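You operate a simulated robot arm through the tools that you are given. There is no shell and no other tool. Be economical: measure what you need, move in short steps, check, and stop when the job is done.

The job below is to be done with a simulated two-armed robot. You get a single attempt, and the scene is never put back.

## Task
Put the washed plug from the parts washer in the orange tray and carry the tray to the green mat.
Fine: power off before the lid opens; shut the lid again; both plugs ride in the tray.

It is judged by the outcome, as a careful person would: the job done as asked, and still so three seconds after it is handed in. It fails if anything else is knocked over, pushed out of place, dropped, spilled or broken. Lids that push on must go on centred and level and be pressed home; caps that screw on are set level and turned clockwise until they are tight.

## Robot
Two 7-joint arms with four-finger grippers on one trunk, on a base that drives. Base frame: it is fixed to the floor where the robot stands at the start and does not move with it; the origin is under the middle of the robot, x ahead of it, y to its left, z up; the surface under the hand at the start is at about z = 860. Readings come in mm, degrees, newtons and seconds.
The left shoulder is at the start at [40, 181, 1179], the right one opposite. With the tool pointing down near the work surface each hand reaches from about 320 to 840 mm from the robot's upright axis, wherever it stands, measured 20 degrees to its own side. Places, roughly: orange parts tray [-250, -1250, 1000]; sliding washer lid [600, -300, 900]; top of the green work mat [-100, 1600, 800]; tray [-200, -1200, 900]; washer power switch [600, 0, 900]; washer start button [700, 100, 900]; yellow drain lever [500, -200, 400]. Payload 3.67 kg a hand.
The TCP of each hand is the grasp point between the finger pads, 28 mm short of the fingertips. In the tool frame z runs along the fingers and y along their closing line. Largest opening 112 mm; the body of the gripper starts 73 mm behind the TCP.
Orientation is told as [roll, pitch, yaw] about the base's x, y, z axes, in that order, counted from this pose: with the fingers straight down and closing along the base's y, the tool's x points along the base's -x, its y along +y and its z along -z.

## Interface
- The arms move only by the tool apply_moves. It takes "left_steps", "right_steps" or both (then of equal length, played together; a hand with none holds still); each is one flat list of numbers, 7 for each row, row after row: the opening in per cent of the stroke, from 0 (shut) to 100 (fully open), then the shift along the tool's x, y, z in units of 25 mm (1.0 is 25 mm), then the turn, a rotation vector about the tool's x, y, z in units of 4 degrees (1.0 is 4 degrees). In form: [grip, x, y, z, ax, ay, az, grip, x, y, z, ax, ay, az, ...]. A call has 1 to 8 rows; each row shifts and turns the commanded pose from where the row before left it, along the tool's axes as they then stand. A call with a number of a shift or a turn outside -1 to 1 is refused whole. A row lasts 0.2 s, in which the tool goes at most 50 mm and 8.6 degrees; a call with a longer step from one row to the next is refused whole, and so is a gripper value outside its range. A pose out of reach is approached as far as the arm can. The call stops where the force on the tool passes 40 N (or 10 N more than at its start, if that is more) or the arm is blocked; 0.2 s more then pass. The fingers move at their own pace and stop on an object; they squeeze with about 42 N. The grip force told is the motor's: it shows also when the fingers shut on nothing. Time passes only in rows, and 0.2 s behind the last, so rows that do not move let the fingers close. The reply holds the time, the measured pose of the TCP, the force on the tool along the base axes, the opening and the grip force, in the units named above and with some noise, with the torque about the TCP (base axes, N m) and any sound that the robot's microphone picked up.
- Cameras (640 x 400 px; columns grow to the right, rows downward): "scene" is now at [102.9, -26, 1405.6]; the picture's right is [-0.31, -0.95, 0.00], its down [-0.56, 0.18, -0.81] and it looks along [0.77, -0.25, -0.59] (base axes); focal length 259 px, centre (320, 200). "left" rides on the left gripper at [60, 18, -104] in its tool frame; the picture's right is [-0.29, 0.96, 0.00], its down [-0.80, -0.24, -0.55] and it looks along [-0.53, -0.16, 0.83] (tool axes); focal length 234 px, centre (320, 200). "right" rides on the right gripper at [60, -18, -104] in its tool frame; the picture's right is [0.29, 0.96, 0.00], its down [-0.80, 0.24, -0.55] and it looks along [-0.53, 0.16, 0.83] (tool axes); focal length 234 px, centre (320, 200).
- get_image(camera): a new picture of that camera. It takes no simulated time.
- slide_trunk(by): slides the trunk up (or, below 0, down) by that many mm; the arms and the scene camera ride with it, the base frame stays. It gives what a move gives, with no picture.
- base_move(legs): drives the robot by 1 to 6 legs, each [ahead, left, turn to the left] in mm, mm and degrees, along the robot's own axes; the way and the turn of a leg run together, so that a leg with both is an arc; at most 1500 mm and 180 degrees a leg. The arms and the cameras ride along, it lands a little off, and it stops where it bumps. It gives what a move gives.
- head_to(pan, tilt): turns the head with the scene camera to pan (to the left, within 86 degrees either way) and tilt (down, from -29 to 69), counted from straight ahead of the robot. It gives what a move gives.
- point_at(camera, pixels): for up to 12 pixels [column, row] of the newest picture of that camera ("zoom" is the newest enlarged one), the place [x, y, z] in the base frame of the surface seen there, good to about 2 mm. It takes no simulated time.
- close_up(camera, box): a new picture of the part [left, top, right, bottom] of that camera's present view, enlarged. It takes no simulated time.
- job_done(): hands the job in; it is judged then, once.

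Go step by step. Measure first, check grasps and placings, and put right what went wrong. The budget is 80 turns and 70 pictures, counting those below and the enlarged ones. Unless the task says otherwise, let go and move clear before handing in, and close with one line.

The tools are called after ">>>" by a JSON object that holds its "op" and its "data". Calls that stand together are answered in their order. apply_moves: Moves the arms, as the interface text tells. Its arguments: {"type":"object","properties":{"left_steps":{"type":"array","items":{"type":"number"}},"right_steps":{"type":"array","items":{"type":"number"}}},"required":[]} The other tools are called the same way: slide_trunk (by) slides the trunk up or down; base_move (legs) drives the base; head_to (pan, tilt) turns the head that bears the scene camera; get_image (camera) takes a picture; point_at (camera, pixels) gives the place of the surface under pixels of a picture; close_up (camera, box) takes an enlarged picture of a part of a camera's view; job_done () hands the job in.

At the start:

```text
t: 0.0
left_tcp_pos: [497.5, 96.0, 1147.3]
left_ee_rot: [-0.1, 0.0, -0.1]
left_contact_force: [-0.4, -0.2, -0.5]
left_wrist_torque: [0.02, 0.0, 0.01]
left_grip_width: 112.1
left_grip_force: 0.1
right_tcp_pos: [452.1, -324.5, 1151.2]
right_ee_rot: [0.1, 0.1, -0.1]
right_contact_force: [-0.1, -0.9, 0.7]
right_wrist_torque: [-0.02, 0.02, -0.03]
right_grip_width: 111.8
right_grip_force: 0.1
trunk travel left (down, up): [-300.0, 214.0]
robot x, y, heading: [0.3, 3.3, -0.1]
head pan, tilt: [-18.0, 35.9]
```

scene: 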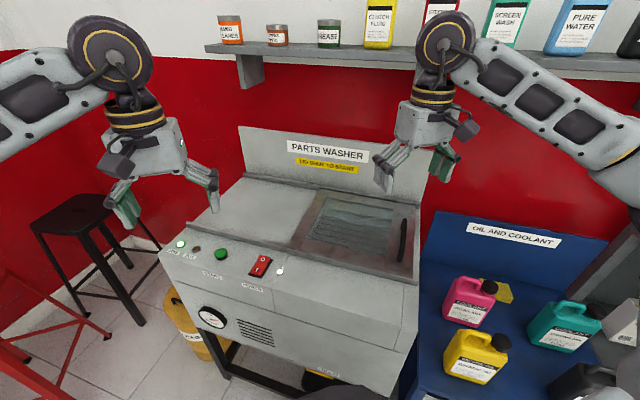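
right: 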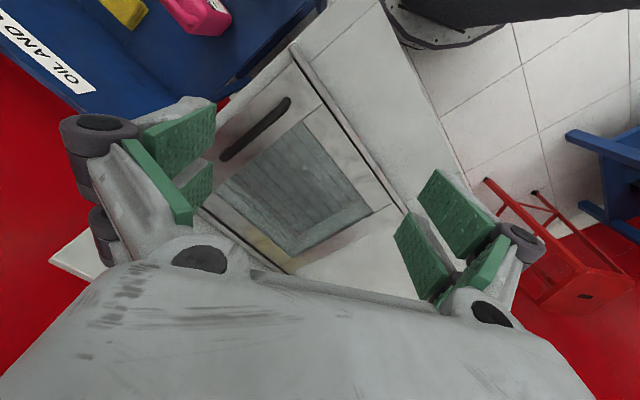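
left: 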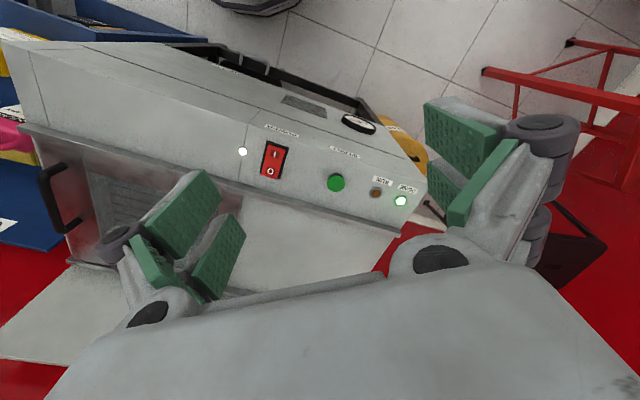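

The scene picture shows the parts washer with a red power switch near (260,266), lid with a handle at (402,240), and lamps at (180,244). I'll enlarge the panel and lid to read labels.

>>> {"op": "close_up", "data": {"camera": "scene", "box": [150, 220, 310, 320]}}

>>> {"op": "close_up", "data": {"camera": "scene", "box": [230, 120, 440, 300]}}

>>> {"op": "point_at", "data": {"camera": "scene", "pixels": [[264, 261], [257, 271], [280, 270], [221, 255], [181, 244], [404, 222], [402, 260], [320, 192], [390, 205], [300, 245], [245, 180], [414, 275]]}}

```text
4.00 times, centred on (230, 270) of scene
```

zoom: 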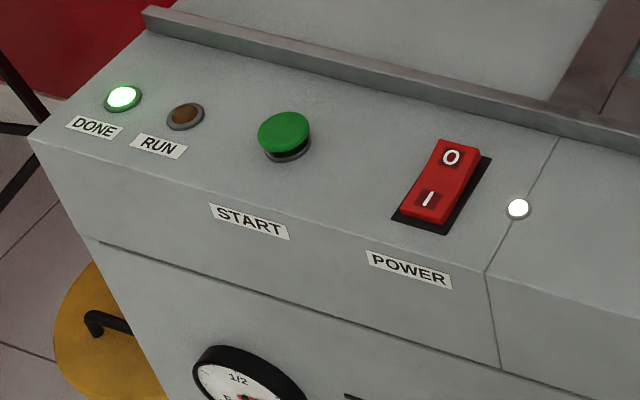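

```text
2.22 times, centred on (335, 210) of scene
```

zoom: 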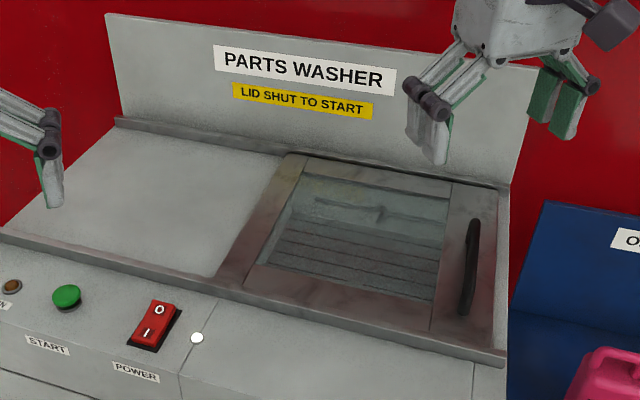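

```text
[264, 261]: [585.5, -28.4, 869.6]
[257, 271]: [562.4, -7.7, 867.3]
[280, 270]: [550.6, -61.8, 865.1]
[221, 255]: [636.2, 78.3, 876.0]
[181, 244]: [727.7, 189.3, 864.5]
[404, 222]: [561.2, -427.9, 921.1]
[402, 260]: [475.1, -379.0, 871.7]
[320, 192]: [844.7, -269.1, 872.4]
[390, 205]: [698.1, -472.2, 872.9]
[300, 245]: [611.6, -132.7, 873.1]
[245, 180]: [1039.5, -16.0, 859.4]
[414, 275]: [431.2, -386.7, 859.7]
```

The zoom shows DONE lit and the rocker with 0 far, I near. I measure the rail line, lid and handle, and look around for the tray and mat.

>>> {"op": "point_at", "data": {"camera": "zoom", "pixels": [[20, 236], [240, 292], [480, 352], [475, 222], [470, 265], [463, 310], [445, 190], [432, 328], [285, 160], [225, 280], [400, 205], [360, 215]]}}

>>> {"op": "head_to", "data": {"pan": -80, "tilt": 30}}

>>> {"op": "get_image", "data": {"camera": "scene"}}

>>> {"op": "head_to", "data": {"pan": 80, "tilt": 30}}

>>> {"op": "get_image", "data": {"camera": "scene"}}

```text
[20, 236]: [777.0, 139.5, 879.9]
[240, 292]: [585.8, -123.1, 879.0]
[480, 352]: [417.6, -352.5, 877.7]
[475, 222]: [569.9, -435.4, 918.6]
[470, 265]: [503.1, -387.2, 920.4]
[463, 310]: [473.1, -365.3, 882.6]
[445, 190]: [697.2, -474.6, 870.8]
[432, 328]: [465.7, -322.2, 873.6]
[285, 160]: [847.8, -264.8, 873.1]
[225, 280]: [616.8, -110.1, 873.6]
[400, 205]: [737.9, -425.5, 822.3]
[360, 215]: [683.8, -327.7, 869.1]
```

```text
t: 1.3
left_tcp_pos: [498.1, 96.5, 1146.4]
left_ee_rot: [-0.1, 0.0, 0.0]
left_contact_force: [0.0, 0.8, 0.1]
left_wrist_torque: [-0.01, -0.01, -0.01]
left_grip_width: 112.0
left_grip_force: 0.0
right_tcp_pos: [453.7, -324.2, 1151.3]
right_ee_rot: [0.0, -0.1, -0.1]
right_contact_force: [0.8, 0.3, -0.3]
right_wrist_torque: [0.0, 0.0, -0.01]
right_grip_width: 112.1
right_grip_force: 0.1
trunk travel left (down, up): [-300.0, 214.0]
robot x, y, heading: [1.5, 3.4, 0.0]
head pan, tilt: [-80.0, 30.0]
```

```text
64 pictures are left
```

scene: 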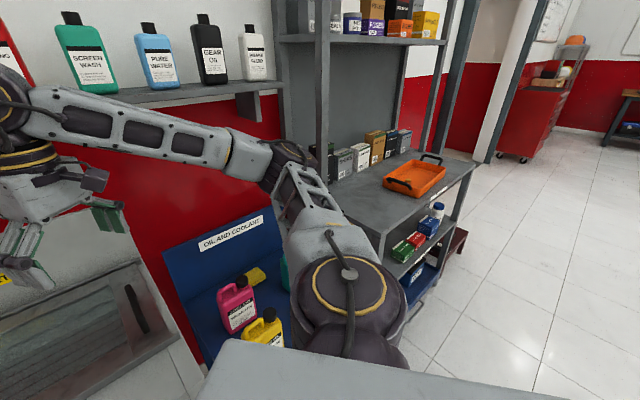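

```text
t: 3.8
left_tcp_pos: [496.1, 94.7, 1147.1]
left_ee_rot: [0.0, 0.0, 0.0]
left_contact_force: [0.1, -0.1, 0.2]
left_wrist_torque: [0.01, -0.03, -0.01]
left_grip_width: 111.9
left_grip_force: 0.2
right_tcp_pos: [453.0, -325.6, 1151.3]
right_ee_rot: [-0.1, 0.0, 0.0]
right_contact_force: [0.5, -0.4, -0.2]
right_wrist_torque: [0.0, -0.02, 0.03]
right_grip_width: 112.1
right_grip_force: 0.2
trunk travel left (down, up): [-300.0, 214.0]
robot x, y, heading: [-1.3, -0.6, 0.2]
head pan, tilt: [80.0, 30.0]
```

```text
63 pictures are left
```

scene: 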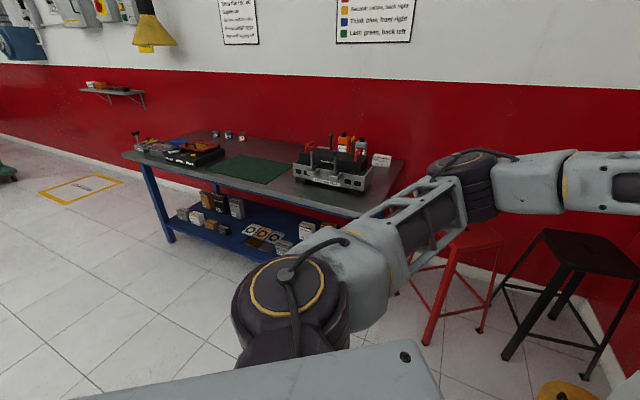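

The green mat is at (252,168) on a bench and the orange tray on a shelf by the right wall. I measure the mat and then the tray.

>>> {"op": "point_at", "data": {"camera": "scene", "pixels": [[228, 156], [292, 162], [265, 184], [213, 176], [252, 168], [200, 150], [300, 180]]}}

>>> {"op": "head_to", "data": {"pan": -86, "tilt": 30}}

>>> {"op": "close_up", "data": {"camera": "scene", "box": [270, 100, 470, 225]}}

```text
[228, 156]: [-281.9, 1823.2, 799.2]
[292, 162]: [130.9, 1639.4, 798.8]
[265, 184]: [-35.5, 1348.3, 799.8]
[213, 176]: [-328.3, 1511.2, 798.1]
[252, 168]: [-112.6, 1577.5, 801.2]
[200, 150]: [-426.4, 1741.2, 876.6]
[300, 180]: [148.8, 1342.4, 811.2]
```

```text
t: 6.3
left_tcp_pos: [498.2, 96.1, 1146.9]
left_ee_rot: [0.0, 0.0, 0.1]
left_contact_force: [-0.8, 0.7, 0.7]
left_wrist_torque: [0.05, -0.02, 0.02]
left_grip_width: 111.8
left_grip_force: 0.1
right_tcp_pos: [453.5, -324.7, 1152.8]
right_ee_rot: [0.0, 0.1, -0.1]
right_contact_force: [-0.4, 0.3, 0.5]
right_wrist_torque: [0.01, 0.02, 0.0]
right_grip_width: 112.0
right_grip_force: 0.0
trunk travel left (down, up): [-300.0, 214.0]
robot x, y, heading: [-0.3, 2.1, -0.1]
head pan, tilt: [-85.9, 30.0]
```

```text
3.20 times, centred on (370, 162) of scene
```

zoom: 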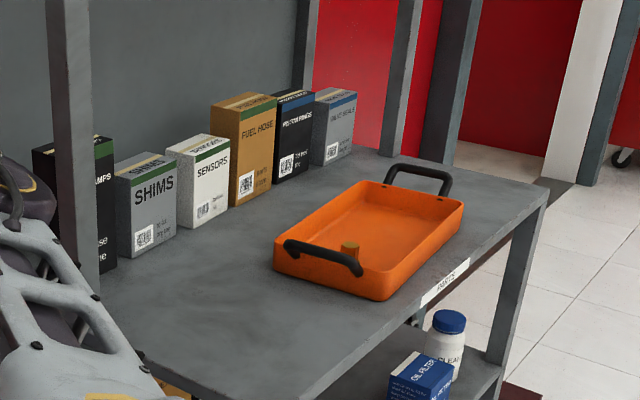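

A brass plug already sits in the tray at zoom (350,252). I measure the tray, handles and shelf.

>>> {"op": "point_at", "data": {"camera": "zoom", "pixels": [[350, 246], [288, 246], [325, 253], [358, 266], [390, 180], [420, 168], [447, 180], [275, 265], [380, 290], [460, 205], [363, 182], [400, 225]]}}

>>> {"op": "head_to", "data": {"pan": -18, "tilt": 36}}

```text
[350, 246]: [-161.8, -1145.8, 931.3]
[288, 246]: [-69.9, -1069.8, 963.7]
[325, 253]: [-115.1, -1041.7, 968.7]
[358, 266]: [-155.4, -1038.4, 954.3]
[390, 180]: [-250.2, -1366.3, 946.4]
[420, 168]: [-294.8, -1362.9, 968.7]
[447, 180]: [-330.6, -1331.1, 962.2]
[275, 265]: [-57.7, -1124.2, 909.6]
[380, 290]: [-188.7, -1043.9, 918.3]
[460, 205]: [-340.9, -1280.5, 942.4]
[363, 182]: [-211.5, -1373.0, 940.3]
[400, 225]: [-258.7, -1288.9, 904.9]
```

```text
t: 7.7
left_tcp_pos: [497.5, 95.1, 1146.8]
left_ee_rot: [0.0, 0.0, -0.1]
left_contact_force: [0.1, 0.2, 0.3]
left_wrist_torque: [0.0, 0.0, 0.01]
left_grip_width: 111.8
left_grip_force: 0.0
right_tcp_pos: [452.1, -324.0, 1152.5]
right_ee_rot: [0.0, 0.0, -0.2]
right_contact_force: [-0.1, 0.2, -0.8]
right_wrist_torque: [0.02, 0.05, -0.01]
right_grip_width: 111.8
right_grip_force: 0.0
trunk travel left (down, up): [-300.0, 214.0]
robot x, y, heading: [1.0, -1.7, 0.0]
head pan, tilt: [-18.0, 36.0]
```

I'll close the left fingers and bring them over the "0" end of the rocker at about (592,-29,870).

>>> {"op": "apply_moves", "data": {"left_steps": [0, -0.63, -0.83, 1, 0, 0, 0, 0, -0.63, -0.83, 1, 0, 0, 0, 0, -0.63, -0.83, 1, 0, 0, 0, 0, -0.63, -0.83, 1, 0, 0, 0, 0, -0.63, -0.83, 1, 0, 0, 0, 0, -0.63, -0.83, 1, 0, 0, 0, 0, 0, 0, 1, 0, 0, 0, 0, 0, 0, 1, 0, 0, 0]}}

>>> {"op": "close_up", "data": {"camera": "scene", "box": [200, 200, 360, 300]}}

>>> {"op": "get_image", "data": {"camera": "left"}}

```text
t: 9.5
left_tcp_pos: [592.9, -29.9, 946.0]
left_ee_rot: [0.1, -0.1, 0.0]
left_contact_force: [-0.2, 0.1, -0.5]
left_wrist_torque: [0.02, 0.01, 0.02]
left_grip_width: 0.1
left_grip_force: 35.9
right_tcp_pos: [454.1, -324.0, 1151.2]
right_ee_rot: [0.0, -0.1, -0.1]
right_contact_force: [0.6, 0.6, -0.2]
right_wrist_torque: [0.0, 0.06, -0.03]
right_grip_width: 112.0
right_grip_force: 0.1
trunk travel left (down, up): [-300.0, 214.0]
robot x, y, heading: [1.2, -0.4, -0.0]
head pan, tilt: [-18.0, 36.0]
```

```text
4.00 times, centred on (280, 250) of scene
```

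zoom: 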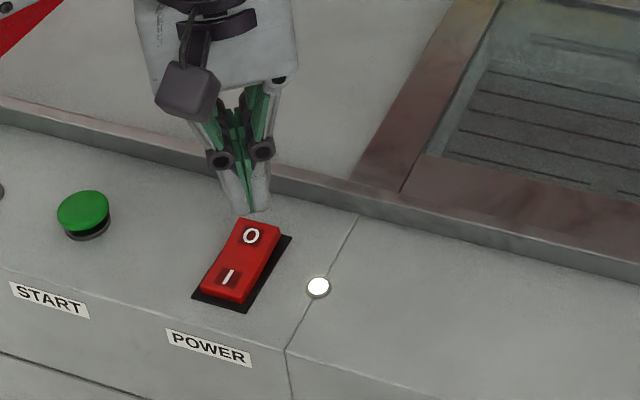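

```text
60 pictures are left
```

left: 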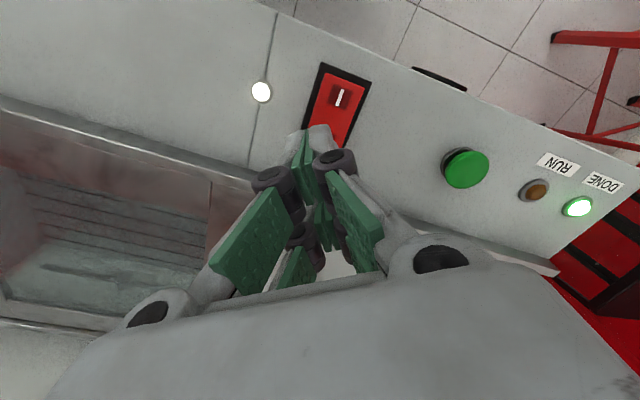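

The tips hover at z 918 over the rocker's far end. I check the rocker's heights before pressing.

>>> {"op": "point_at", "data": {"camera": "zoom", "pixels": [[251, 235], [265, 240], [245, 260], [229, 277], [215, 290], [237, 297], [272, 230], [318, 287], [290, 240]]}}

```text
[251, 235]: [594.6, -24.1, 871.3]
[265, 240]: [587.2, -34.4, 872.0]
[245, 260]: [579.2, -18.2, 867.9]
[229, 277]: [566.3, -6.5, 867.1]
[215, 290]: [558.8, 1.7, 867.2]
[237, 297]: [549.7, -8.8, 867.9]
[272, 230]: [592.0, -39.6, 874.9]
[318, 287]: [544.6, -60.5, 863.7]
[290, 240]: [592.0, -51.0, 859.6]
```

The 0 end stands higher (872–875) than the I end, so power is on. I press down at the 0 end.

>>> {"op": "apply_moves", "data": {"left_steps": [0, 0, 0, 0.9, 0, 0, 0, 0, 0, 0, 0.7, 0, 0, 0, 0, 0, 0, 0.25, 0, 0, 0, 0, 0, 0, 0.25, 0, 0, 0, 0, 0, 0, 0.2, 0, 0, 0]}}

>>> {"op": "get_image", "data": {"camera": "left"}}

```text
t: 10.8
left_tcp_pos: [594.1, -31.2, 899.0]
left_ee_rot: [-0.4, -0.4, -0.1]
left_contact_force: [-9.7, 4.2, 21.5]
left_wrist_torque: [0.15, 0.77, -0.08]
left_grip_width: 0.0
left_grip_force: 35.5
right_tcp_pos: [452.7, -324.1, 1151.8]
right_ee_rot: [0.0, 0.0, 0.0]
right_contact_force: [0.2, 0.4, 0.1]
right_wrist_torque: [0.02, 0.02, -0.04]
right_grip_width: 112.0
right_grip_force: 0.1
trunk travel left (down, up): [-300.0, 214.0]
robot x, y, heading: [1.1, 2.0, 0.0]
head pan, tilt: [-18.0, 36.0]
stopped in row 5 (left hand): the force on the tool passed its limit at 42 N (the readings are from after the stop); the commanded pose is now the measured one
```

```text
59 pictures are left
```

left: 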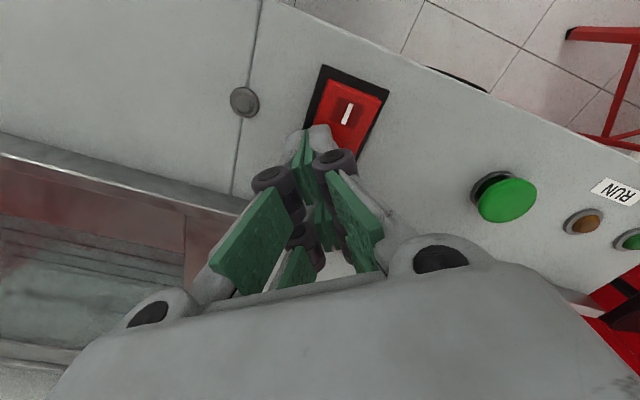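

The white power lamp is out and the I end is now raised: power is off. I lift the left hand away and bring the right hand over the lid handle, turning to match it.

>>> {"op": "apply_moves", "data": {"left_steps": [0, 0, 0, -1, 0, 0, 0, 0, 0, 0, -1, 0, 0, 0, 0, 0, 0, -1, 0, 0, 0, 0, 0, 0, -1, 0, 0, 0, 0, 1, 1, -1, 0, 0, 0, 0, 1, 1, -1, 0, 0, 0, 0, 1, 1, -1, 0, 0, 0, 0, 1, 1, -1, 0, 0, 0], "right_steps": [100, -0.83, -0.865, 0.5, 0, 0, 0, 100, -0.83, -0.865, 0.5, 0, 0, 0, 100, -0.83, -0.865, 0.5, 0, 0, 0, 100, -0.83, -0.865, 0.5, 0, 0, 0, 100, 0, 0, 0.5, 0, 0, 1, 100, 0, 0, 0.5, 0, 0, 1, 100, 0, 0, 0.5, 0, 0, 1, 100, 0, 0, 0.5, 0, 0, 1]}}

>>> {"op": "apply_moves", "data": {"left_steps": [0, 0, 1, -0.5, 0, 0, 0, 0, 0, 1, 0, 0, 0, 0, 0, 0, 1, 0, 0, 0, 0, 0, 0, 0, 0, 0, 0, 0, 0, 0, 0, 0, 0, 0, 0], "right_steps": [100, 0, 0, 0.5, 0, 0, 1, 100, 0, 0, 0.5, 0, 0, 1, 100, 0, 0, 0.5, 0, 0, 1, 100, 0, 0, 0.3, 0, 0, 1, 100, 0, 0, 0.2, 0, 0, 1]}}

>>> {"op": "close_up", "data": {"camera": "scene", "box": [200, 150, 440, 300]}}

>>> {"op": "get_image", "data": {"camera": "right"}}

```text
t: 12.6
left_tcp_pos: [492.2, 73.3, 1096.1]
left_ee_rot: [-0.2, -0.4, 0.0]
left_contact_force: [-0.5, -0.3, -0.9]
left_wrist_torque: [0.02, -0.02, -0.01]
left_grip_width: 0.0
left_grip_force: 35.4
right_tcp_pos: [535.3, -410.9, 1052.8]
right_ee_rot: [0.1, -0.1, -16.1]
right_contact_force: [-0.2, -0.3, 0.3]
right_wrist_torque: [-0.02, -0.04, 0.01]
right_grip_width: 111.8
right_grip_force: 0.0
trunk travel left (down, up): [-300.0, 214.0]
robot x, y, heading: [0.5, 0.9, 0.1]
head pan, tilt: [-18.0, 36.0]
```

```text
t: 13.8
left_tcp_pos: [493.3, 146.0, 1106.0]
left_ee_rot: [-0.4, -0.4, 0.2]
left_contact_force: [-0.7, -0.4, 0.0]
left_wrist_torque: [0.03, 0.0, -0.03]
left_grip_width: 0.0
left_grip_force: 35.7
right_tcp_pos: [535.3, -409.8, 1002.2]
right_ee_rot: [0.0, 0.0, -36.1]
right_contact_force: [0.5, 0.4, 0.5]
right_wrist_torque: [-0.03, -0.01, 0.01]
right_grip_width: 112.1
right_grip_force: 0.1
trunk travel left (down, up): [-300.0, 214.0]
robot x, y, heading: [-3.0, 1.9, -0.3]
head pan, tilt: [-18.0, 36.0]
```

```text
2.67 times, centred on (320, 225) of scene
```

zoom: 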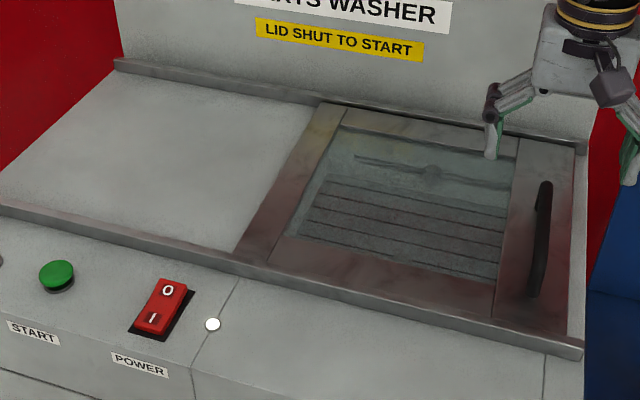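

```text
57 pictures are left
```

right: 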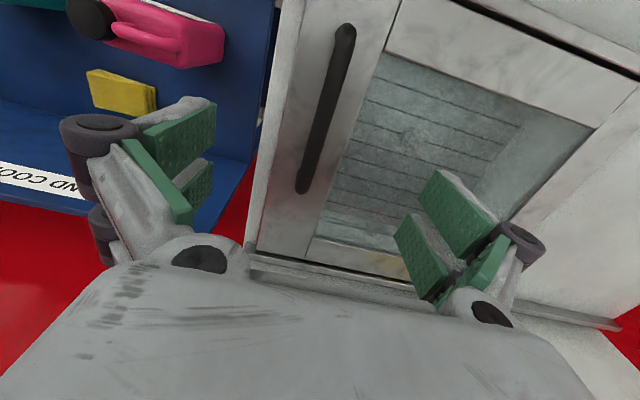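

The lamp at zoom (212,324) looks white again, so the switch may have sprung back. I look closely.

>>> {"op": "close_up", "data": {"camera": "scene", "box": [160, 220, 304, 310]}}

>>> {"op": "point_at", "data": {"camera": "right", "pixels": [[345, 35], [325, 110], [303, 185]]}}

```text
4.44 times, centred on (232, 265) of scene
```

zoom: 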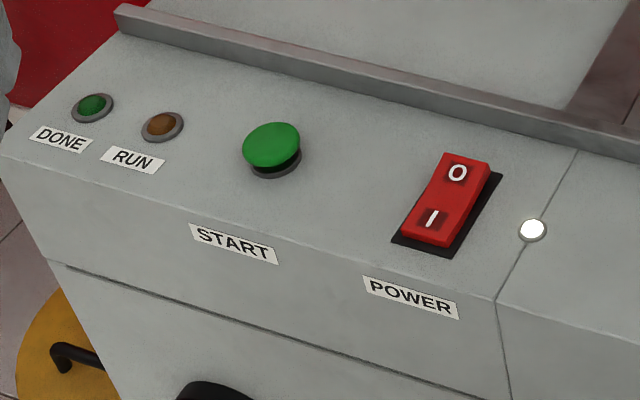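

```text
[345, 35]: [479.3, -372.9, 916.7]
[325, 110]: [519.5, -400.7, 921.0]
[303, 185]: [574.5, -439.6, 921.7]
```

DONE is off, yet the white lamp glows again. I measure the rocker's tilt.

>>> {"op": "point_at", "data": {"camera": "zoom", "pixels": [[457, 173], [470, 178], [480, 165], [446, 195], [432, 218], [418, 230], [440, 235], [427, 244], [495, 175], [532, 229], [455, 156]]}}

>>> {"op": "close_up", "data": {"camera": "scene", "box": [236, 246, 300, 286]}}

```text
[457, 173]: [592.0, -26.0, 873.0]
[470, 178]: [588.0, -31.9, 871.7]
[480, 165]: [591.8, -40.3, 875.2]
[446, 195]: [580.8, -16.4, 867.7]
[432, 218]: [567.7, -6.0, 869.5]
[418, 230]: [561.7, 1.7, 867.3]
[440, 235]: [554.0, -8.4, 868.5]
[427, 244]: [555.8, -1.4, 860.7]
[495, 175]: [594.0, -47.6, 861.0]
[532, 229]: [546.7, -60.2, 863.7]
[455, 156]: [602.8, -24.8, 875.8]
```

```text
10.00 times, centred on (268, 266) of scene
```

zoom: 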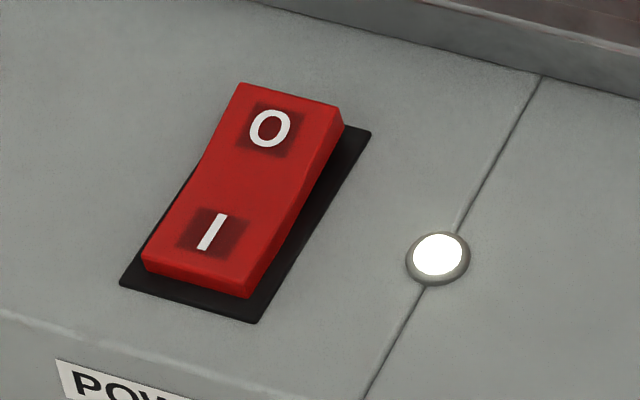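

The rocker sprang back to I; my press was too close to the pivot. I'll press again nearer the far edge, at (600,-34), in slow small steps.

>>> {"op": "apply_moves", "data": {"left_steps": [0, -0.534, -0.9, 0.8, 0, 0, 0, 0, -0.534, -0.9, 0.8, 0, 0, 0, 0, -0.534, -0.9, 0.8, 0, 0, 0, 0, -0.534, -0.9, 0.8, 0, 0, 0, 0, -0.534, -0.9, 0.8, 0, 0, 0, 0, -0.534, -0.9, 0.8, 0, 0, 0, 0, -0.534, -0.9, 0.8, 0, 0, 0, 0, -0.534, -0.9, 0.8, 0, 0, 0]}}

>>> {"op": "apply_moves", "data": {"left_steps": [0, 0, 0, 0.8, 0, 0, 0, 0, 0, 0, 0.7, 0, 0, 0, 0, 0, 0, 0.12, 0, 0, 0, 0, 0, 0, 0.12, 0, 0, 0, 0, 0, 0, 0.12, 0, 0, 0, 0, 0, 0, 0.12, 0, 0, 0, 0, 0, 0, 0.12, 0, 0, 0, 0, 0, 0, 0.12, 0, 0, 0]}}

>>> {"op": "close_up", "data": {"camera": "scene", "box": [228, 240, 308, 290]}}

```text
t: 15.6
left_tcp_pos: [602.8, -36.2, 948.3]
left_ee_rot: [-0.3, -0.5, 0.1]
left_contact_force: [-1.0, -0.6, 0.9]
left_wrist_torque: [-0.01, 0.02, -0.01]
left_grip_width: 0.0
left_grip_force: 35.4
right_tcp_pos: [536.0, -413.1, 1001.6]
right_ee_rot: [0.0, 0.1, -36.0]
right_contact_force: [0.6, 0.3, -0.5]
right_wrist_torque: [0.05, 0.07, -0.01]
right_grip_width: 112.2
right_grip_force: 0.2
trunk travel left (down, up): [-300.0, 214.0]
robot x, y, heading: [-2.7, 1.8, 0.1]
head pan, tilt: [-18.0, 36.0]
```

```text
t: 17.4
left_tcp_pos: [601.3, -36.3, 898.3]
left_ee_rot: [-0.4, -0.8, 0.2]
left_contact_force: [4.3, 1.2, 32.8]
left_wrist_torque: [0.27, 0.74, -0.06]
left_grip_width: 0.0
left_grip_force: 36.1
right_tcp_pos: [535.2, -410.6, 1002.9]
right_ee_rot: [0.1, -0.1, -36.1]
right_contact_force: [-0.9, -0.3, -0.3]
right_wrist_torque: [0.0, 0.01, 0.01]
right_grip_width: 112.0
right_grip_force: 0.0
trunk travel left (down, up): [-300.0, 214.0]
robot x, y, heading: [-0.2, -0.7, -0.1]
head pan, tilt: [-18.0, 36.0]
```

```text
8.00 times, centred on (268, 265) of scene
```

zoom: 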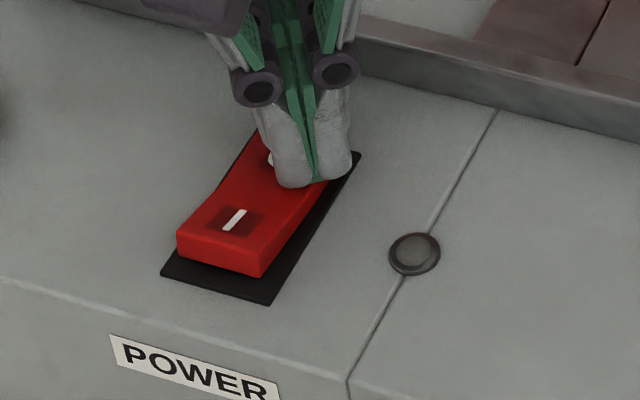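

Now the I end is raised and the lamp is out with 33 N on it. I lift straight up and check that it stays.

>>> {"op": "apply_moves", "data": {"left_steps": [0, 0, 0, 0.12, 0, 0, 0, 0, 0, 0, -0.5, 0, 0, 0, 0, 0, 0, -0.6, 0, 0, 0, 0, 0, 0, -1, 0, 0, 0]}}

>>> {"op": "close_up", "data": {"camera": "scene", "box": [228, 240, 308, 290]}}

```text
t: 17.7
left_tcp_pos: [602.6, -35.7, 897.5]
left_ee_rot: [-0.6, -0.8, 0.0]
left_contact_force: [-5.6, 1.9, 14.0]
left_wrist_torque: [0.11, 0.54, 0.0]
left_grip_width: 0.0
left_grip_force: 35.3
right_tcp_pos: [536.0, -410.7, 1002.6]
right_ee_rot: [0.0, 0.0, -36.1]
right_contact_force: [0.4, 0.1, 0.6]
right_wrist_torque: [-0.03, 0.02, 0.0]
right_grip_width: 111.7
right_grip_force: 0.0
trunk travel left (down, up): [-300.0, 214.0]
robot x, y, heading: [2.5, -0.6, 0.1]
head pan, tilt: [-18.0, 36.0]
stopped in row 1 (left hand): the force on the tool passed its limit at 47 N (the readings are from after the stop); the commanded pose is now the measured one
```

```text
8.00 times, centred on (268, 265) of scene
```

zoom: 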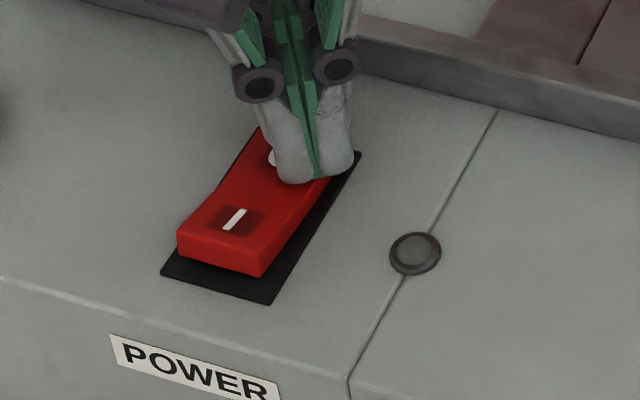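

Still held at 0 with light contact. Now I lift straight up.

>>> {"op": "apply_moves", "data": {"left_steps": [0, 0, 0, -0.3, 0, 0, 0, 0, 0, 0, -0.6, 0, 0, 0, 0, 0, 0, -1, 0, 0, 0, 0, 0, 0, -1, 0, 0, 0]}}

>>> {"op": "close_up", "data": {"camera": "scene", "box": [228, 240, 308, 290]}}

```text
t: 18.7
left_tcp_pos: [602.9, -35.4, 967.4]
left_ee_rot: [-0.6, -0.7, 0.1]
left_contact_force: [0.6, 0.2, 0.5]
left_wrist_torque: [0.01, 0.0, 0.03]
left_grip_width: 0.0
left_grip_force: 35.8
right_tcp_pos: [535.3, -410.1, 1002.6]
right_ee_rot: [0.0, 0.0, -36.0]
right_contact_force: [0.2, 0.3, 0.2]
right_wrist_torque: [0.0, -0.01, -0.02]
right_grip_width: 112.2
right_grip_force: 0.0
trunk travel left (down, up): [-300.0, 214.0]
robot x, y, heading: [-1.1, 2.0, 0.1]
head pan, tilt: [-18.0, 36.0]
```

```text
8.00 times, centred on (268, 265) of scene
```

zoom: 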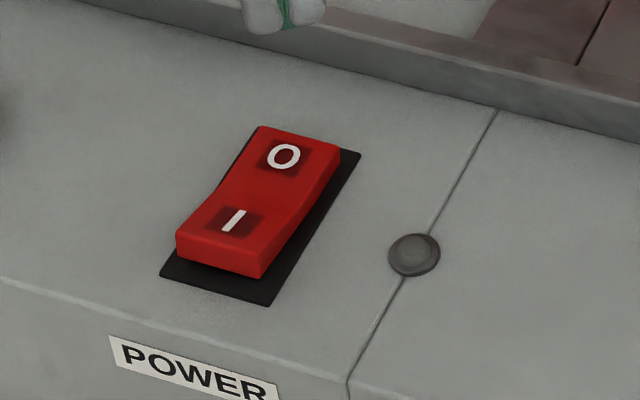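

The rocker stays at 0 and the lamp is dark. I retreat the left hand and lower the right hand around the handle bar and close.

>>> {"op": "apply_moves", "data": {"left_steps": [0, 0, 0, -1, 0, 0, 0, 0, 0, 0, -1, 0, 0, 0, 0, 1, 1, -1, 0, 0, 0, 0, 1, 1, -1, 0, 0, 0, 0, 1, 1, -1, 0, 0, 0, 0, 1, 1, 0, 0, 0, 0, 0, 1, 1, 0, 0, 0, 0, 0, 0, 1, 0, 0, 0, 0], "right_steps": [100, 0, 0, 1, 0, 0, 0, 100, 0, 0, 1, 0, 0, 0, 100, 0, 0, 1, 0, 0, 0, 100, 0, 0, 0.6, 0, 0, 0, 0, 0, 0, 0, 0, 0, 0, 0, 0, 0, 0, 0, 0, 0, 0, 0, 0, 0, 0, 0, 0, 0, 0, 0, 0, 0, 0, 0]}}

>>> {"op": "get_image", "data": {"camera": "scene"}}

```text
t: 20.5
left_tcp_pos: [475.4, 116.9, 1089.4]
left_ee_rot: [-0.5, -0.7, 0.1]
left_contact_force: [0.0, 0.4, -0.8]
left_wrist_torque: [0.01, -0.03, -0.04]
left_grip_width: 0.0
left_grip_force: 35.6
right_tcp_pos: [535.4, -410.5, 910.5]
right_ee_rot: [-0.1, 0.0, -36.1]
right_contact_force: [-4.3, -0.8, -0.2]
right_wrist_torque: [-0.58, -0.59, -0.1]
right_grip_width: 12.8
right_grip_force: 41.9
trunk travel left (down, up): [-300.0, 214.0]
robot x, y, heading: [-1.1, 3.2, -0.1]
head pan, tilt: [-18.0, 36.0]
```

```text
51 pictures are left
```

scene: 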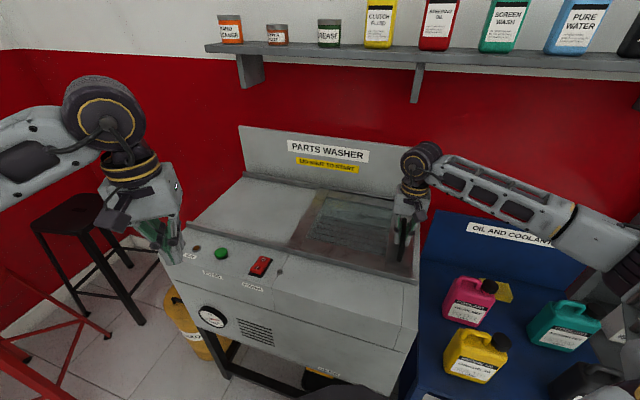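

The handle is gripped (12.8 mm) and the power lamp is dark. I slide the lid left along tool +y, which is the rail direction.

>>> {"op": "apply_moves", "data": {"right_steps": [0, 0, 0.2, 0, 0, 0, 0, 0, 0, 0.5, 0, 0, 0, 0, 0, 0, 0.7, 0, 0, 0, 0, 0, 0, 0.8, 0, 0, 0, 0, 0, 0, 0.8, 0, 0, 0, 0, 0, 0, 0.8, 0, 0, 0, 0, 0, 0, 0.8, 0, 0, 0, 0, 0, 0, 0.8, 0, 0, 0, 0]}}

```text
t: 22.3
left_tcp_pos: [476.6, 116.3, 1087.8]
left_ee_rot: [-0.6, -0.7, 0.0]
left_contact_force: [0.3, 0.4, -0.7]
left_wrist_torque: [-0.01, 0.01, -0.03]
left_grip_width: 0.2
left_grip_force: 35.4
right_tcp_pos: [615.5, -300.4, 912.1]
right_ee_rot: [-0.1, 0.1, -35.9]
right_contact_force: [0.4, 0.4, -9.9]
right_wrist_torque: [0.11, 0.26, -0.13]
right_grip_width: 12.7
right_grip_force: 45.0
trunk travel left (down, up): [-300.0, 214.0]
robot x, y, heading: [-0.7, -0.3, -0.1]
head pan, tilt: [-18.0, 36.0]
```

The lid slides freely (136 mm so far). I continue to the end.

>>> {"op": "apply_moves", "data": {"right_steps": [0, 0, 0.8, 0, 0, 0, 0, 0, 0, 0.8, 0, 0, 0, 0, 0, 0, 0.8, 0, 0, 0, 0, 0, 0, 0.8, 0, 0, 0, 0, 0, 0, 0.7, 0, 0, 0, 0, 0, 0, 0.4, 0, 0, 0, 0, 0, 0, 0.2, 0, 0, 0, 0]}}

>>> {"op": "get_image", "data": {"camera": "scene"}}

```text
t: 23.9
left_tcp_pos: [476.9, 115.6, 1089.5]
left_ee_rot: [-0.6, -0.7, 0.1]
left_contact_force: [0.4, 0.7, 0.3]
left_wrist_torque: [0.01, 0.01, -0.01]
left_grip_width: 0.0
left_grip_force: 35.4
right_tcp_pos: [682.3, -210.6, 910.6]
right_ee_rot: [-0.1, 0.1, -36.0]
right_contact_force: [-7.3, 4.6, -10.8]
right_wrist_torque: [0.26, 0.39, -0.18]
right_grip_width: 12.8
right_grip_force: 45.3
trunk travel left (down, up): [-300.0, 214.0]
robot x, y, heading: [-1.6, -0.4, 0.0]
head pan, tilt: [-18.0, 36.0]
```

```text
50 pictures are left
```

scene: 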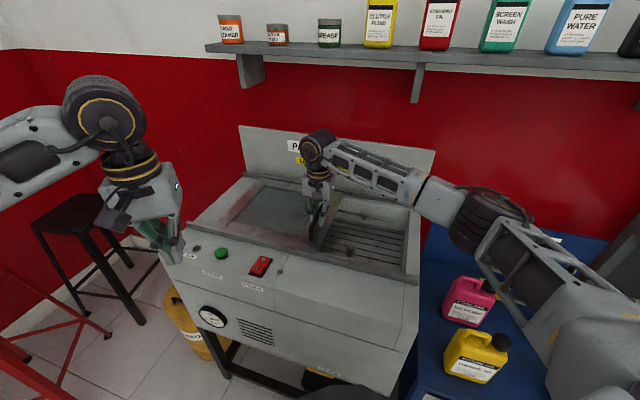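

The lid is open about 248 mm and something sits near (348,247). I release, raise the right hand, and look in.

>>> {"op": "apply_moves", "data": {"right_steps": [60, 0, 0, 0, 0, 0, 0, 60, 0, 0, 0, 0, 0, 0, 60, 0, 0, -1, 0, 0, 0, 60, 0, 0, -1, 0, 0, 0, 60, 0, 0, -1, 0, 0, 0, 60, 0, 0, -1, 0, 0, 0, 60, 0, 0, -1, 0, 0, 0, 60, 0.8, -1, -1, 0, 0, 0]}}

>>> {"op": "close_up", "data": {"camera": "scene", "box": [250, 180, 440, 299]}}

>>> {"op": "get_image", "data": {"camera": "right"}}

```text
t: 25.7
left_tcp_pos: [473.9, 114.3, 1090.8]
left_ee_rot: [-0.5, -0.8, 0.1]
left_contact_force: [0.0, 0.0, 0.3]
left_wrist_torque: [0.01, -0.04, 0.0]
left_grip_width: 0.1
left_grip_force: 35.8
right_tcp_pos: [648.6, -221.4, 1062.5]
right_ee_rot: [0.0, 0.0, -36.0]
right_contact_force: [-0.2, 1.0, -1.3]
right_wrist_torque: [0.0, -0.06, 0.0]
right_grip_width: 67.3
right_grip_force: 0.0
trunk travel left (down, up): [-300.0, 214.0]
robot x, y, heading: [-0.4, 0.0, -0.1]
head pan, tilt: [-18.0, 36.0]
```

```text
3.36 times, centred on (345, 240) of scene
```

zoom: 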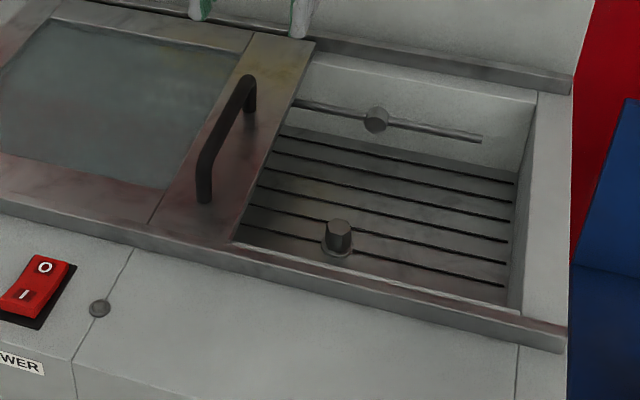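

```text
48 pictures are left
```

right: 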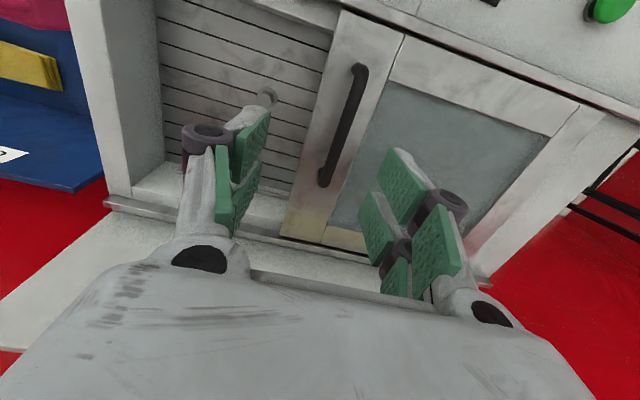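

The plug stands on the rack at zoom (338,235). I measure it.

>>> {"op": "point_at", "data": {"camera": "zoom", "pixels": [[340, 223], [330, 223], [350, 226], [338, 240], [338, 252], [325, 250], [352, 252], [370, 225], [300, 215], [320, 272], [375, 118], [238, 240]]}}

>>> {"op": "close_up", "data": {"camera": "scene", "box": [318, 230, 382, 270]}}

```text
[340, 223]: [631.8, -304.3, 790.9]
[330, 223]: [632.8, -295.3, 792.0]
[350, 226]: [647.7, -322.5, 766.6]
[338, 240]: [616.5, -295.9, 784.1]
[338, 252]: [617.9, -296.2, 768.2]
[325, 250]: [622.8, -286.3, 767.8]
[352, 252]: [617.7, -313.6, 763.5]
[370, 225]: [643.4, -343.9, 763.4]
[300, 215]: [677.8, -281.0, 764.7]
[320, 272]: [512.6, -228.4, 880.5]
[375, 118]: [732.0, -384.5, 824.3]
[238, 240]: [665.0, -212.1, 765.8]
```

```text
10.00 times, centred on (350, 250) of scene
```

zoom: 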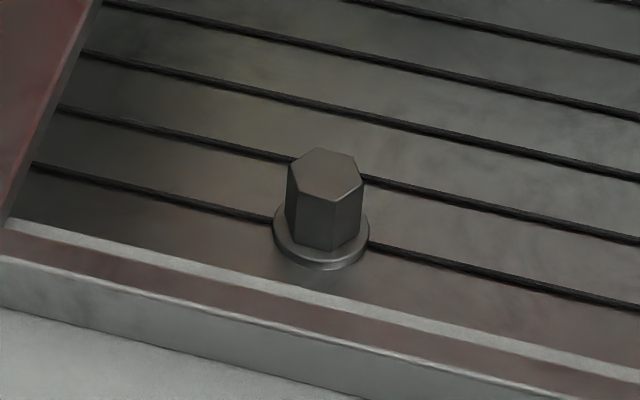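

I measure the hexagon's corners to align the fingers with its flats.

>>> {"op": "point_at", "data": {"camera": "zoom", "pixels": [[323, 151], [354, 158], [360, 183], [332, 198], [294, 188], [291, 163], [325, 175], [345, 225], [310, 225], [325, 262], [40, 170], [8, 215]]}}

```text
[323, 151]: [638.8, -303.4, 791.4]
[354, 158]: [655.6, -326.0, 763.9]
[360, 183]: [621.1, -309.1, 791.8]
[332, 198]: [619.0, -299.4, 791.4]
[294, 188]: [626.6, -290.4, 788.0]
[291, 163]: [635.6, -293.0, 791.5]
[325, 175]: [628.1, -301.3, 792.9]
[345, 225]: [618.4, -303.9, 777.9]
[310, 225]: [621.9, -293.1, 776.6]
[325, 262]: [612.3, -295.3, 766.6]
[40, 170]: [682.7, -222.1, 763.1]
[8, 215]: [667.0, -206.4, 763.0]
```

The hex flats' normals lie near 16.6/76.6/136.6°, so I turn the right hand to yaw −13.4 over the plug at (628.5,−300.5) and descend partway.

>>> {"op": "apply_moves", "data": {"right_steps": [45, -0.3, -0.76, 0, 0, 0, 0, 45, -0.3, -0.76, 0, 0, 0, 0, 45, -0.3, -0.76, 0, 0, 0, 0, 45, -0.31, -0.75, 0, 0, 0, 0, 45, 0, 0, 0.8, 0, 0, -1, 45, 0, 0, 0.8, 0, 0, -1, 45, 0, 0, 0.8, 0, 0, -1, 45, 0, 0, 0.8, 0, 0, -1]}}

>>> {"op": "apply_moves", "data": {"right_steps": [45, 0, 0, 0.8, 0, 0, -1, 45, 0, 0, 0.8, 0, 0, -0.65, 45, 0, 0, 0.8, 0, 0, 0, 45, 0, 0, 0, 0, 0, 0]}}

>>> {"op": "get_image", "data": {"camera": "right"}}

>>> {"op": "close_up", "data": {"camera": "scene", "box": [260, 170, 420, 270]}}

```text
t: 27.5
left_tcp_pos: [476.8, 116.2, 1089.6]
left_ee_rot: [-0.5, -0.8, 0.1]
left_contact_force: [-0.4, -0.1, 0.5]
left_wrist_torque: [-0.01, -0.03, 0.01]
left_grip_width: 0.0
left_grip_force: 35.5
right_tcp_pos: [631.5, -298.4, 980.9]
right_ee_rot: [-0.1, -0.1, -19.9]
right_contact_force: [-0.4, 0.4, -0.7]
right_wrist_torque: [-0.01, 0.03, 0.01]
right_grip_width: 50.2
right_grip_force: 0.0
trunk travel left (down, up): [-300.0, 214.0]
robot x, y, heading: [-4.7, 1.8, 0.1]
head pan, tilt: [-18.0, 36.0]
```

```text
t: 28.5
left_tcp_pos: [475.5, 115.8, 1090.5]
left_ee_rot: [-0.5, -0.8, 0.1]
left_contact_force: [-0.2, 0.2, 0.3]
left_wrist_torque: [-0.02, 0.01, -0.04]
left_grip_width: 0.0
left_grip_force: 35.7
right_tcp_pos: [631.0, -298.4, 921.7]
right_ee_rot: [0.1, 0.0, -13.4]
right_contact_force: [0.3, 0.1, 0.4]
right_wrist_torque: [0.01, -0.03, 0.03]
right_grip_width: 50.3
right_grip_force: 0.2
trunk travel left (down, up): [-300.0, 214.0]
robot x, y, heading: [5.6, -0.3, -0.1]
head pan, tilt: [-18.0, 36.0]
```

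```text
46 pictures are left
```

right: 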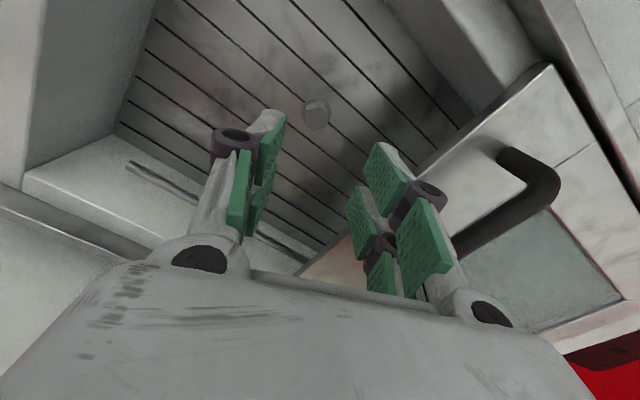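

```text
4.00 times, centred on (340, 220) of scene
```

zoom: 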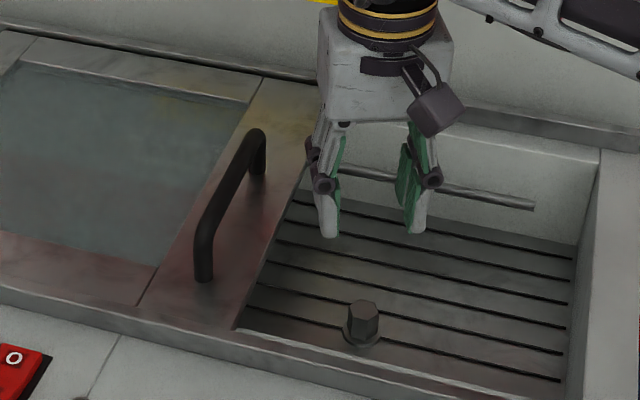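

The hand hovers over the tank; plug visible at right-camera (317,112). I measure it to fine-tune.

>>> {"op": "point_at", "data": {"camera": "right", "pixels": [[317, 103], [311, 100], [324, 103], [317, 118]]}}

>>> {"op": "close_up", "data": {"camera": "right", "box": [285, 90, 349, 130]}}

```text
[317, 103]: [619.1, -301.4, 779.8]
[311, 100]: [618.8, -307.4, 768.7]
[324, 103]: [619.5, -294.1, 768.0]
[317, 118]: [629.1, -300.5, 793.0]
```

```text
10.00 times, centred on (317, 110) of right
```

zoom: 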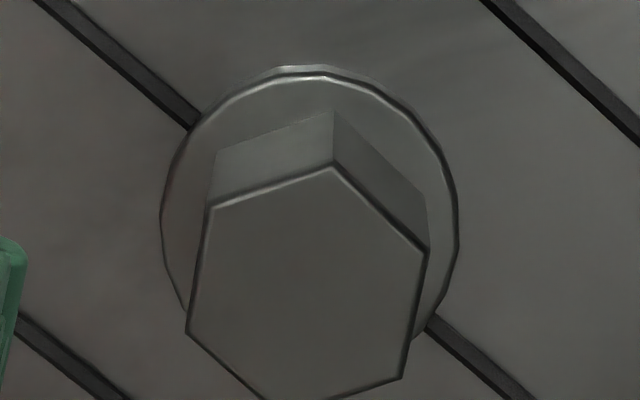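

Plug centre confirmed at about (629,−300.5), top 792. I descend to TCP z≈799 and close.

>>> {"op": "apply_moves", "data": {"right_steps": [45, 0.06, -0.1, 1, 0, 0, 0, 45, 0, 0, 1, 0, 0, 0, 45, 0, 0, 1, 0, 0, 0, 45, 0, 0, 1, 0, 0, 0, 45, 0, 0, 0.85, 0, 0, 0, 0, 0, 0, 0, 0, 0, 0, 0, 0, 0, 0, 0, 0, 0, 0, 0, 0, 0, 0, 0, 0]}}

>>> {"op": "close_up", "data": {"camera": "scene", "box": [260, 170, 420, 270]}}

```text
t: 30.3
left_tcp_pos: [475.9, 115.5, 1090.1]
left_ee_rot: [-0.5, -0.7, 0.1]
left_contact_force: [0.4, 0.1, -0.6]
left_wrist_torque: [-0.01, -0.06, -0.02]
left_grip_width: 0.0
left_grip_force: 35.4
right_tcp_pos: [628.4, -299.6, 800.1]
right_ee_rot: [0.0, 0.0, -13.3]
right_contact_force: [-0.5, -0.5, 0.2]
right_wrist_torque: [0.0, -0.01, 0.01]
right_grip_width: 21.1
right_grip_force: 42.2
trunk travel left (down, up): [-300.0, 214.0]
robot x, y, heading: [-1.1, -1.6, -0.0]
head pan, tilt: [-18.0, 36.0]
```

```text
4.00 times, centred on (340, 220) of scene
```

zoom: 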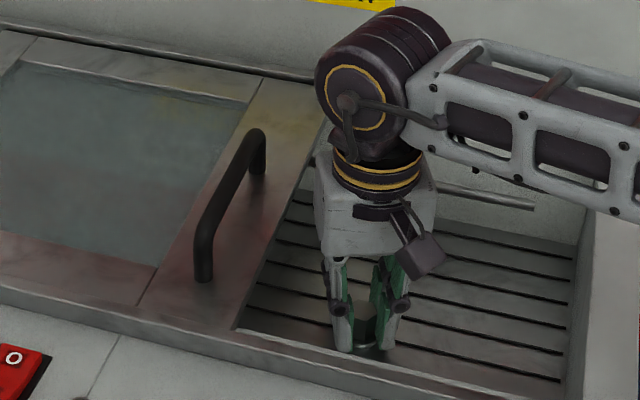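

The plug is gripped at 21.1 mm. I lift it straight out, then draw the hand back.

>>> {"op": "apply_moves", "data": {"right_steps": [0, 0, 0, -0.5, 0, 0, 0, 0, 0, 0, -1, 0, 0, 0, 0, 0, 0, -1, 0, 0, 0, 0, 0, 0, -1, 0, 0, 0, 0, 0, 0, -1, 0, 0, 0, 0, 0, 0, -1, 0, 0, 0, 0, 0, 0, -1, 0, 0, 0, 0, 0, 0, -1, 0, 0, 0]}}

>>> {"op": "apply_moves", "data": {"right_steps": [0, 0.5, 0, -1, 0, 0, 0, 0, 0.8, 0, -1, 0, 0, 0, 0, 0.8, 0, -1, 0, 0, 0, 0, 0.8, 0, -1, 0, 0, 0, 0, 0.8, 0, -1, 0, 0, 0, 0, 0.8, -0.3, -0.5, 0, 0, 0, 0, 0.8, -0.3, 0, 0, 0, 0, 0, 0.8, -0.3, 0, 0, 0, 0]}}

>>> {"op": "get_image", "data": {"camera": "scene"}}

>>> {"op": "get_image", "data": {"camera": "right"}}

```text
t: 32.1
left_tcp_pos: [476.5, 115.2, 1088.6]
left_ee_rot: [-0.5, -0.8, 0.2]
left_contact_force: [-0.8, 0.0, -0.4]
left_wrist_torque: [-0.02, 0.01, 0.03]
left_grip_width: 0.0
left_grip_force: 35.5
right_tcp_pos: [628.0, -299.0, 989.9]
right_ee_rot: [-0.1, 0.0, -13.5]
right_contact_force: [0.8, 0.2, -0.6]
right_wrist_torque: [0.03, 0.01, -0.01]
right_grip_width: 0.0
right_grip_force: 35.9
trunk travel left (down, up): [-300.0, 214.0]
robot x, y, heading: [3.3, 1.5, 0.1]
head pan, tilt: [-18.0, 36.0]
```

```text
t: 33.9
left_tcp_pos: [475.4, 114.8, 1089.5]
left_ee_rot: [-0.4, -0.8, 0.1]
left_contact_force: [-0.3, -0.2, 0.7]
left_wrist_torque: [-0.01, 0.0, -0.02]
left_grip_width: 0.0
left_grip_force: 35.9
right_tcp_pos: [473.8, -287.5, 1126.6]
right_ee_rot: [0.0, 0.1, -13.4]
right_contact_force: [-0.8, -0.3, -0.2]
right_wrist_torque: [0.02, 0.0, 0.02]
right_grip_width: 0.2
right_grip_force: 35.8
trunk travel left (down, up): [-300.0, 214.0]
robot x, y, heading: [-0.5, -2.5, -0.0]
head pan, tilt: [-18.0, 36.0]
```

```text
42 pictures are left
```

scene: 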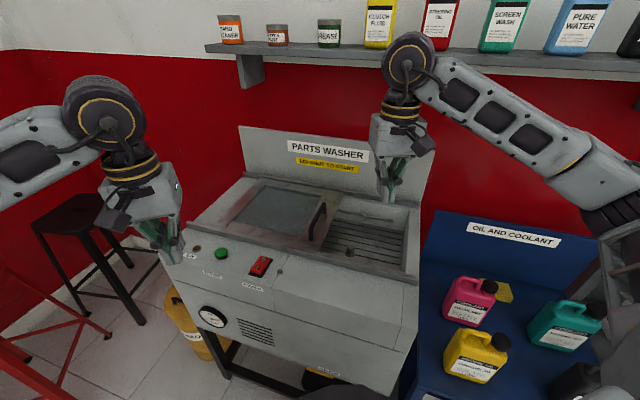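

```text
41 pictures are left
```

right: 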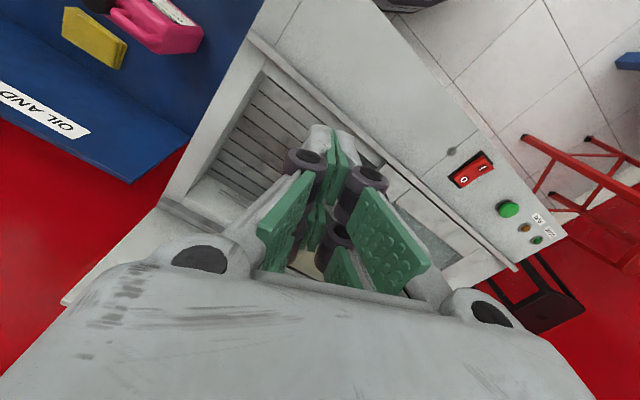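

The fingers shut fully: the plug slipped out. I look for it in the tank.

>>> {"op": "close_up", "data": {"camera": "scene", "box": [300, 205, 428, 285]}}

```text
5.00 times, centred on (364, 245) of scene
```

zoom: 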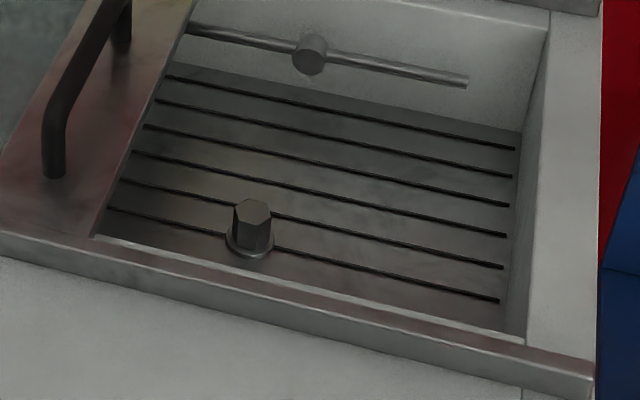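

The plug stands untouched on the rack; the hex is about 21 mm across flats, so the fingers simply slid off. I return, better aligned (yaw ≈ −8.5), and go a little lower, then lift slowly while watching force.

>>> {"op": "apply_moves", "data": {"right_steps": [45, -0.77, 0.117, 0.5, 0, 0, 0, 45, -0.77, 0.117, 0.5, 0, 0, 0, 45, -0.77, 0.117, 0.5, 0, 0, 0, 45, -0.77, 0.117, 0.5, 0, 0, 0, 45, -0.77, 0.117, 0.5, 0, 0, 0, 45, -0.77, 0.117, 0.5, 0, 0, 0, 45, -0.77, 0.117, 0.5, 0, 0, 0, 45, -0.77, 0.117, 0.5, 0, 0, 0]}}

>>> {"op": "apply_moves", "data": {"right_steps": [45, 0, 0, 1, 0, 0, -0.6, 45, 0, 0, 1, 0, 0, -0.6, 45, 0, 0, 1, 0, 0, 0, 45, 0, 0, 1, 0, 0, 0, 45, 0, 0, 1, 0, 0, 0, 45, 0, 0, 1, 0, 0, 0, 45, 0, 0, 0, 0, 0, 0]}}

>>> {"op": "get_image", "data": {"camera": "right"}}

```text
t: 35.7
left_tcp_pos: [476.8, 115.6, 1088.0]
left_ee_rot: [-0.4, -0.8, 0.1]
left_contact_force: [0.3, -0.2, -0.6]
left_wrist_torque: [0.0, 0.01, -0.04]
left_grip_width: 0.0
left_grip_force: 35.6
right_tcp_pos: [631.8, -299.8, 1024.4]
right_ee_rot: [0.0, 0.0, -13.4]
right_contact_force: [-0.2, 0.1, -0.2]
right_wrist_torque: [0.03, -0.02, 0.0]
right_grip_width: 50.5
right_grip_force: 0.1
trunk travel left (down, up): [-300.0, 214.0]
robot x, y, heading: [-2.3, 3.0, 0.2]
head pan, tilt: [-18.0, 36.0]
```

```text
t: 37.3
left_tcp_pos: [475.3, 116.0, 1089.2]
left_ee_rot: [-0.5, -0.7, 0.1]
left_contact_force: [-0.3, 0.7, -0.3]
left_wrist_torque: [-0.02, 0.02, 0.0]
left_grip_width: 0.2
left_grip_force: 35.5
right_tcp_pos: [630.4, -299.4, 876.1]
right_ee_rot: [0.0, 0.0, -8.5]
right_contact_force: [0.9, 0.2, 0.3]
right_wrist_torque: [0.01, 0.03, 0.01]
right_grip_width: 50.4
right_grip_force: 0.0
trunk travel left (down, up): [-300.0, 214.0]
robot x, y, heading: [0.2, -2.1, -0.2]
head pan, tilt: [-18.0, 36.0]
```

```text
39 pictures are left
```

right: 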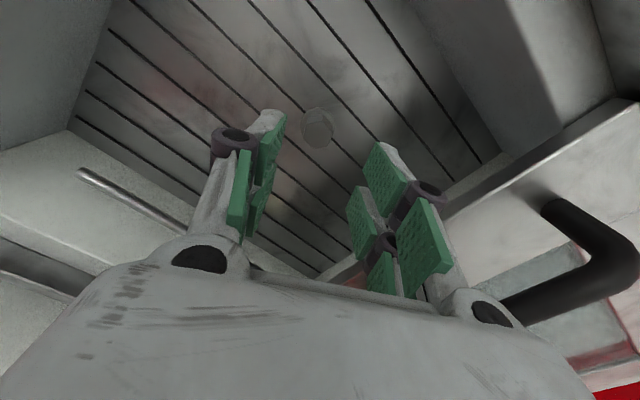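

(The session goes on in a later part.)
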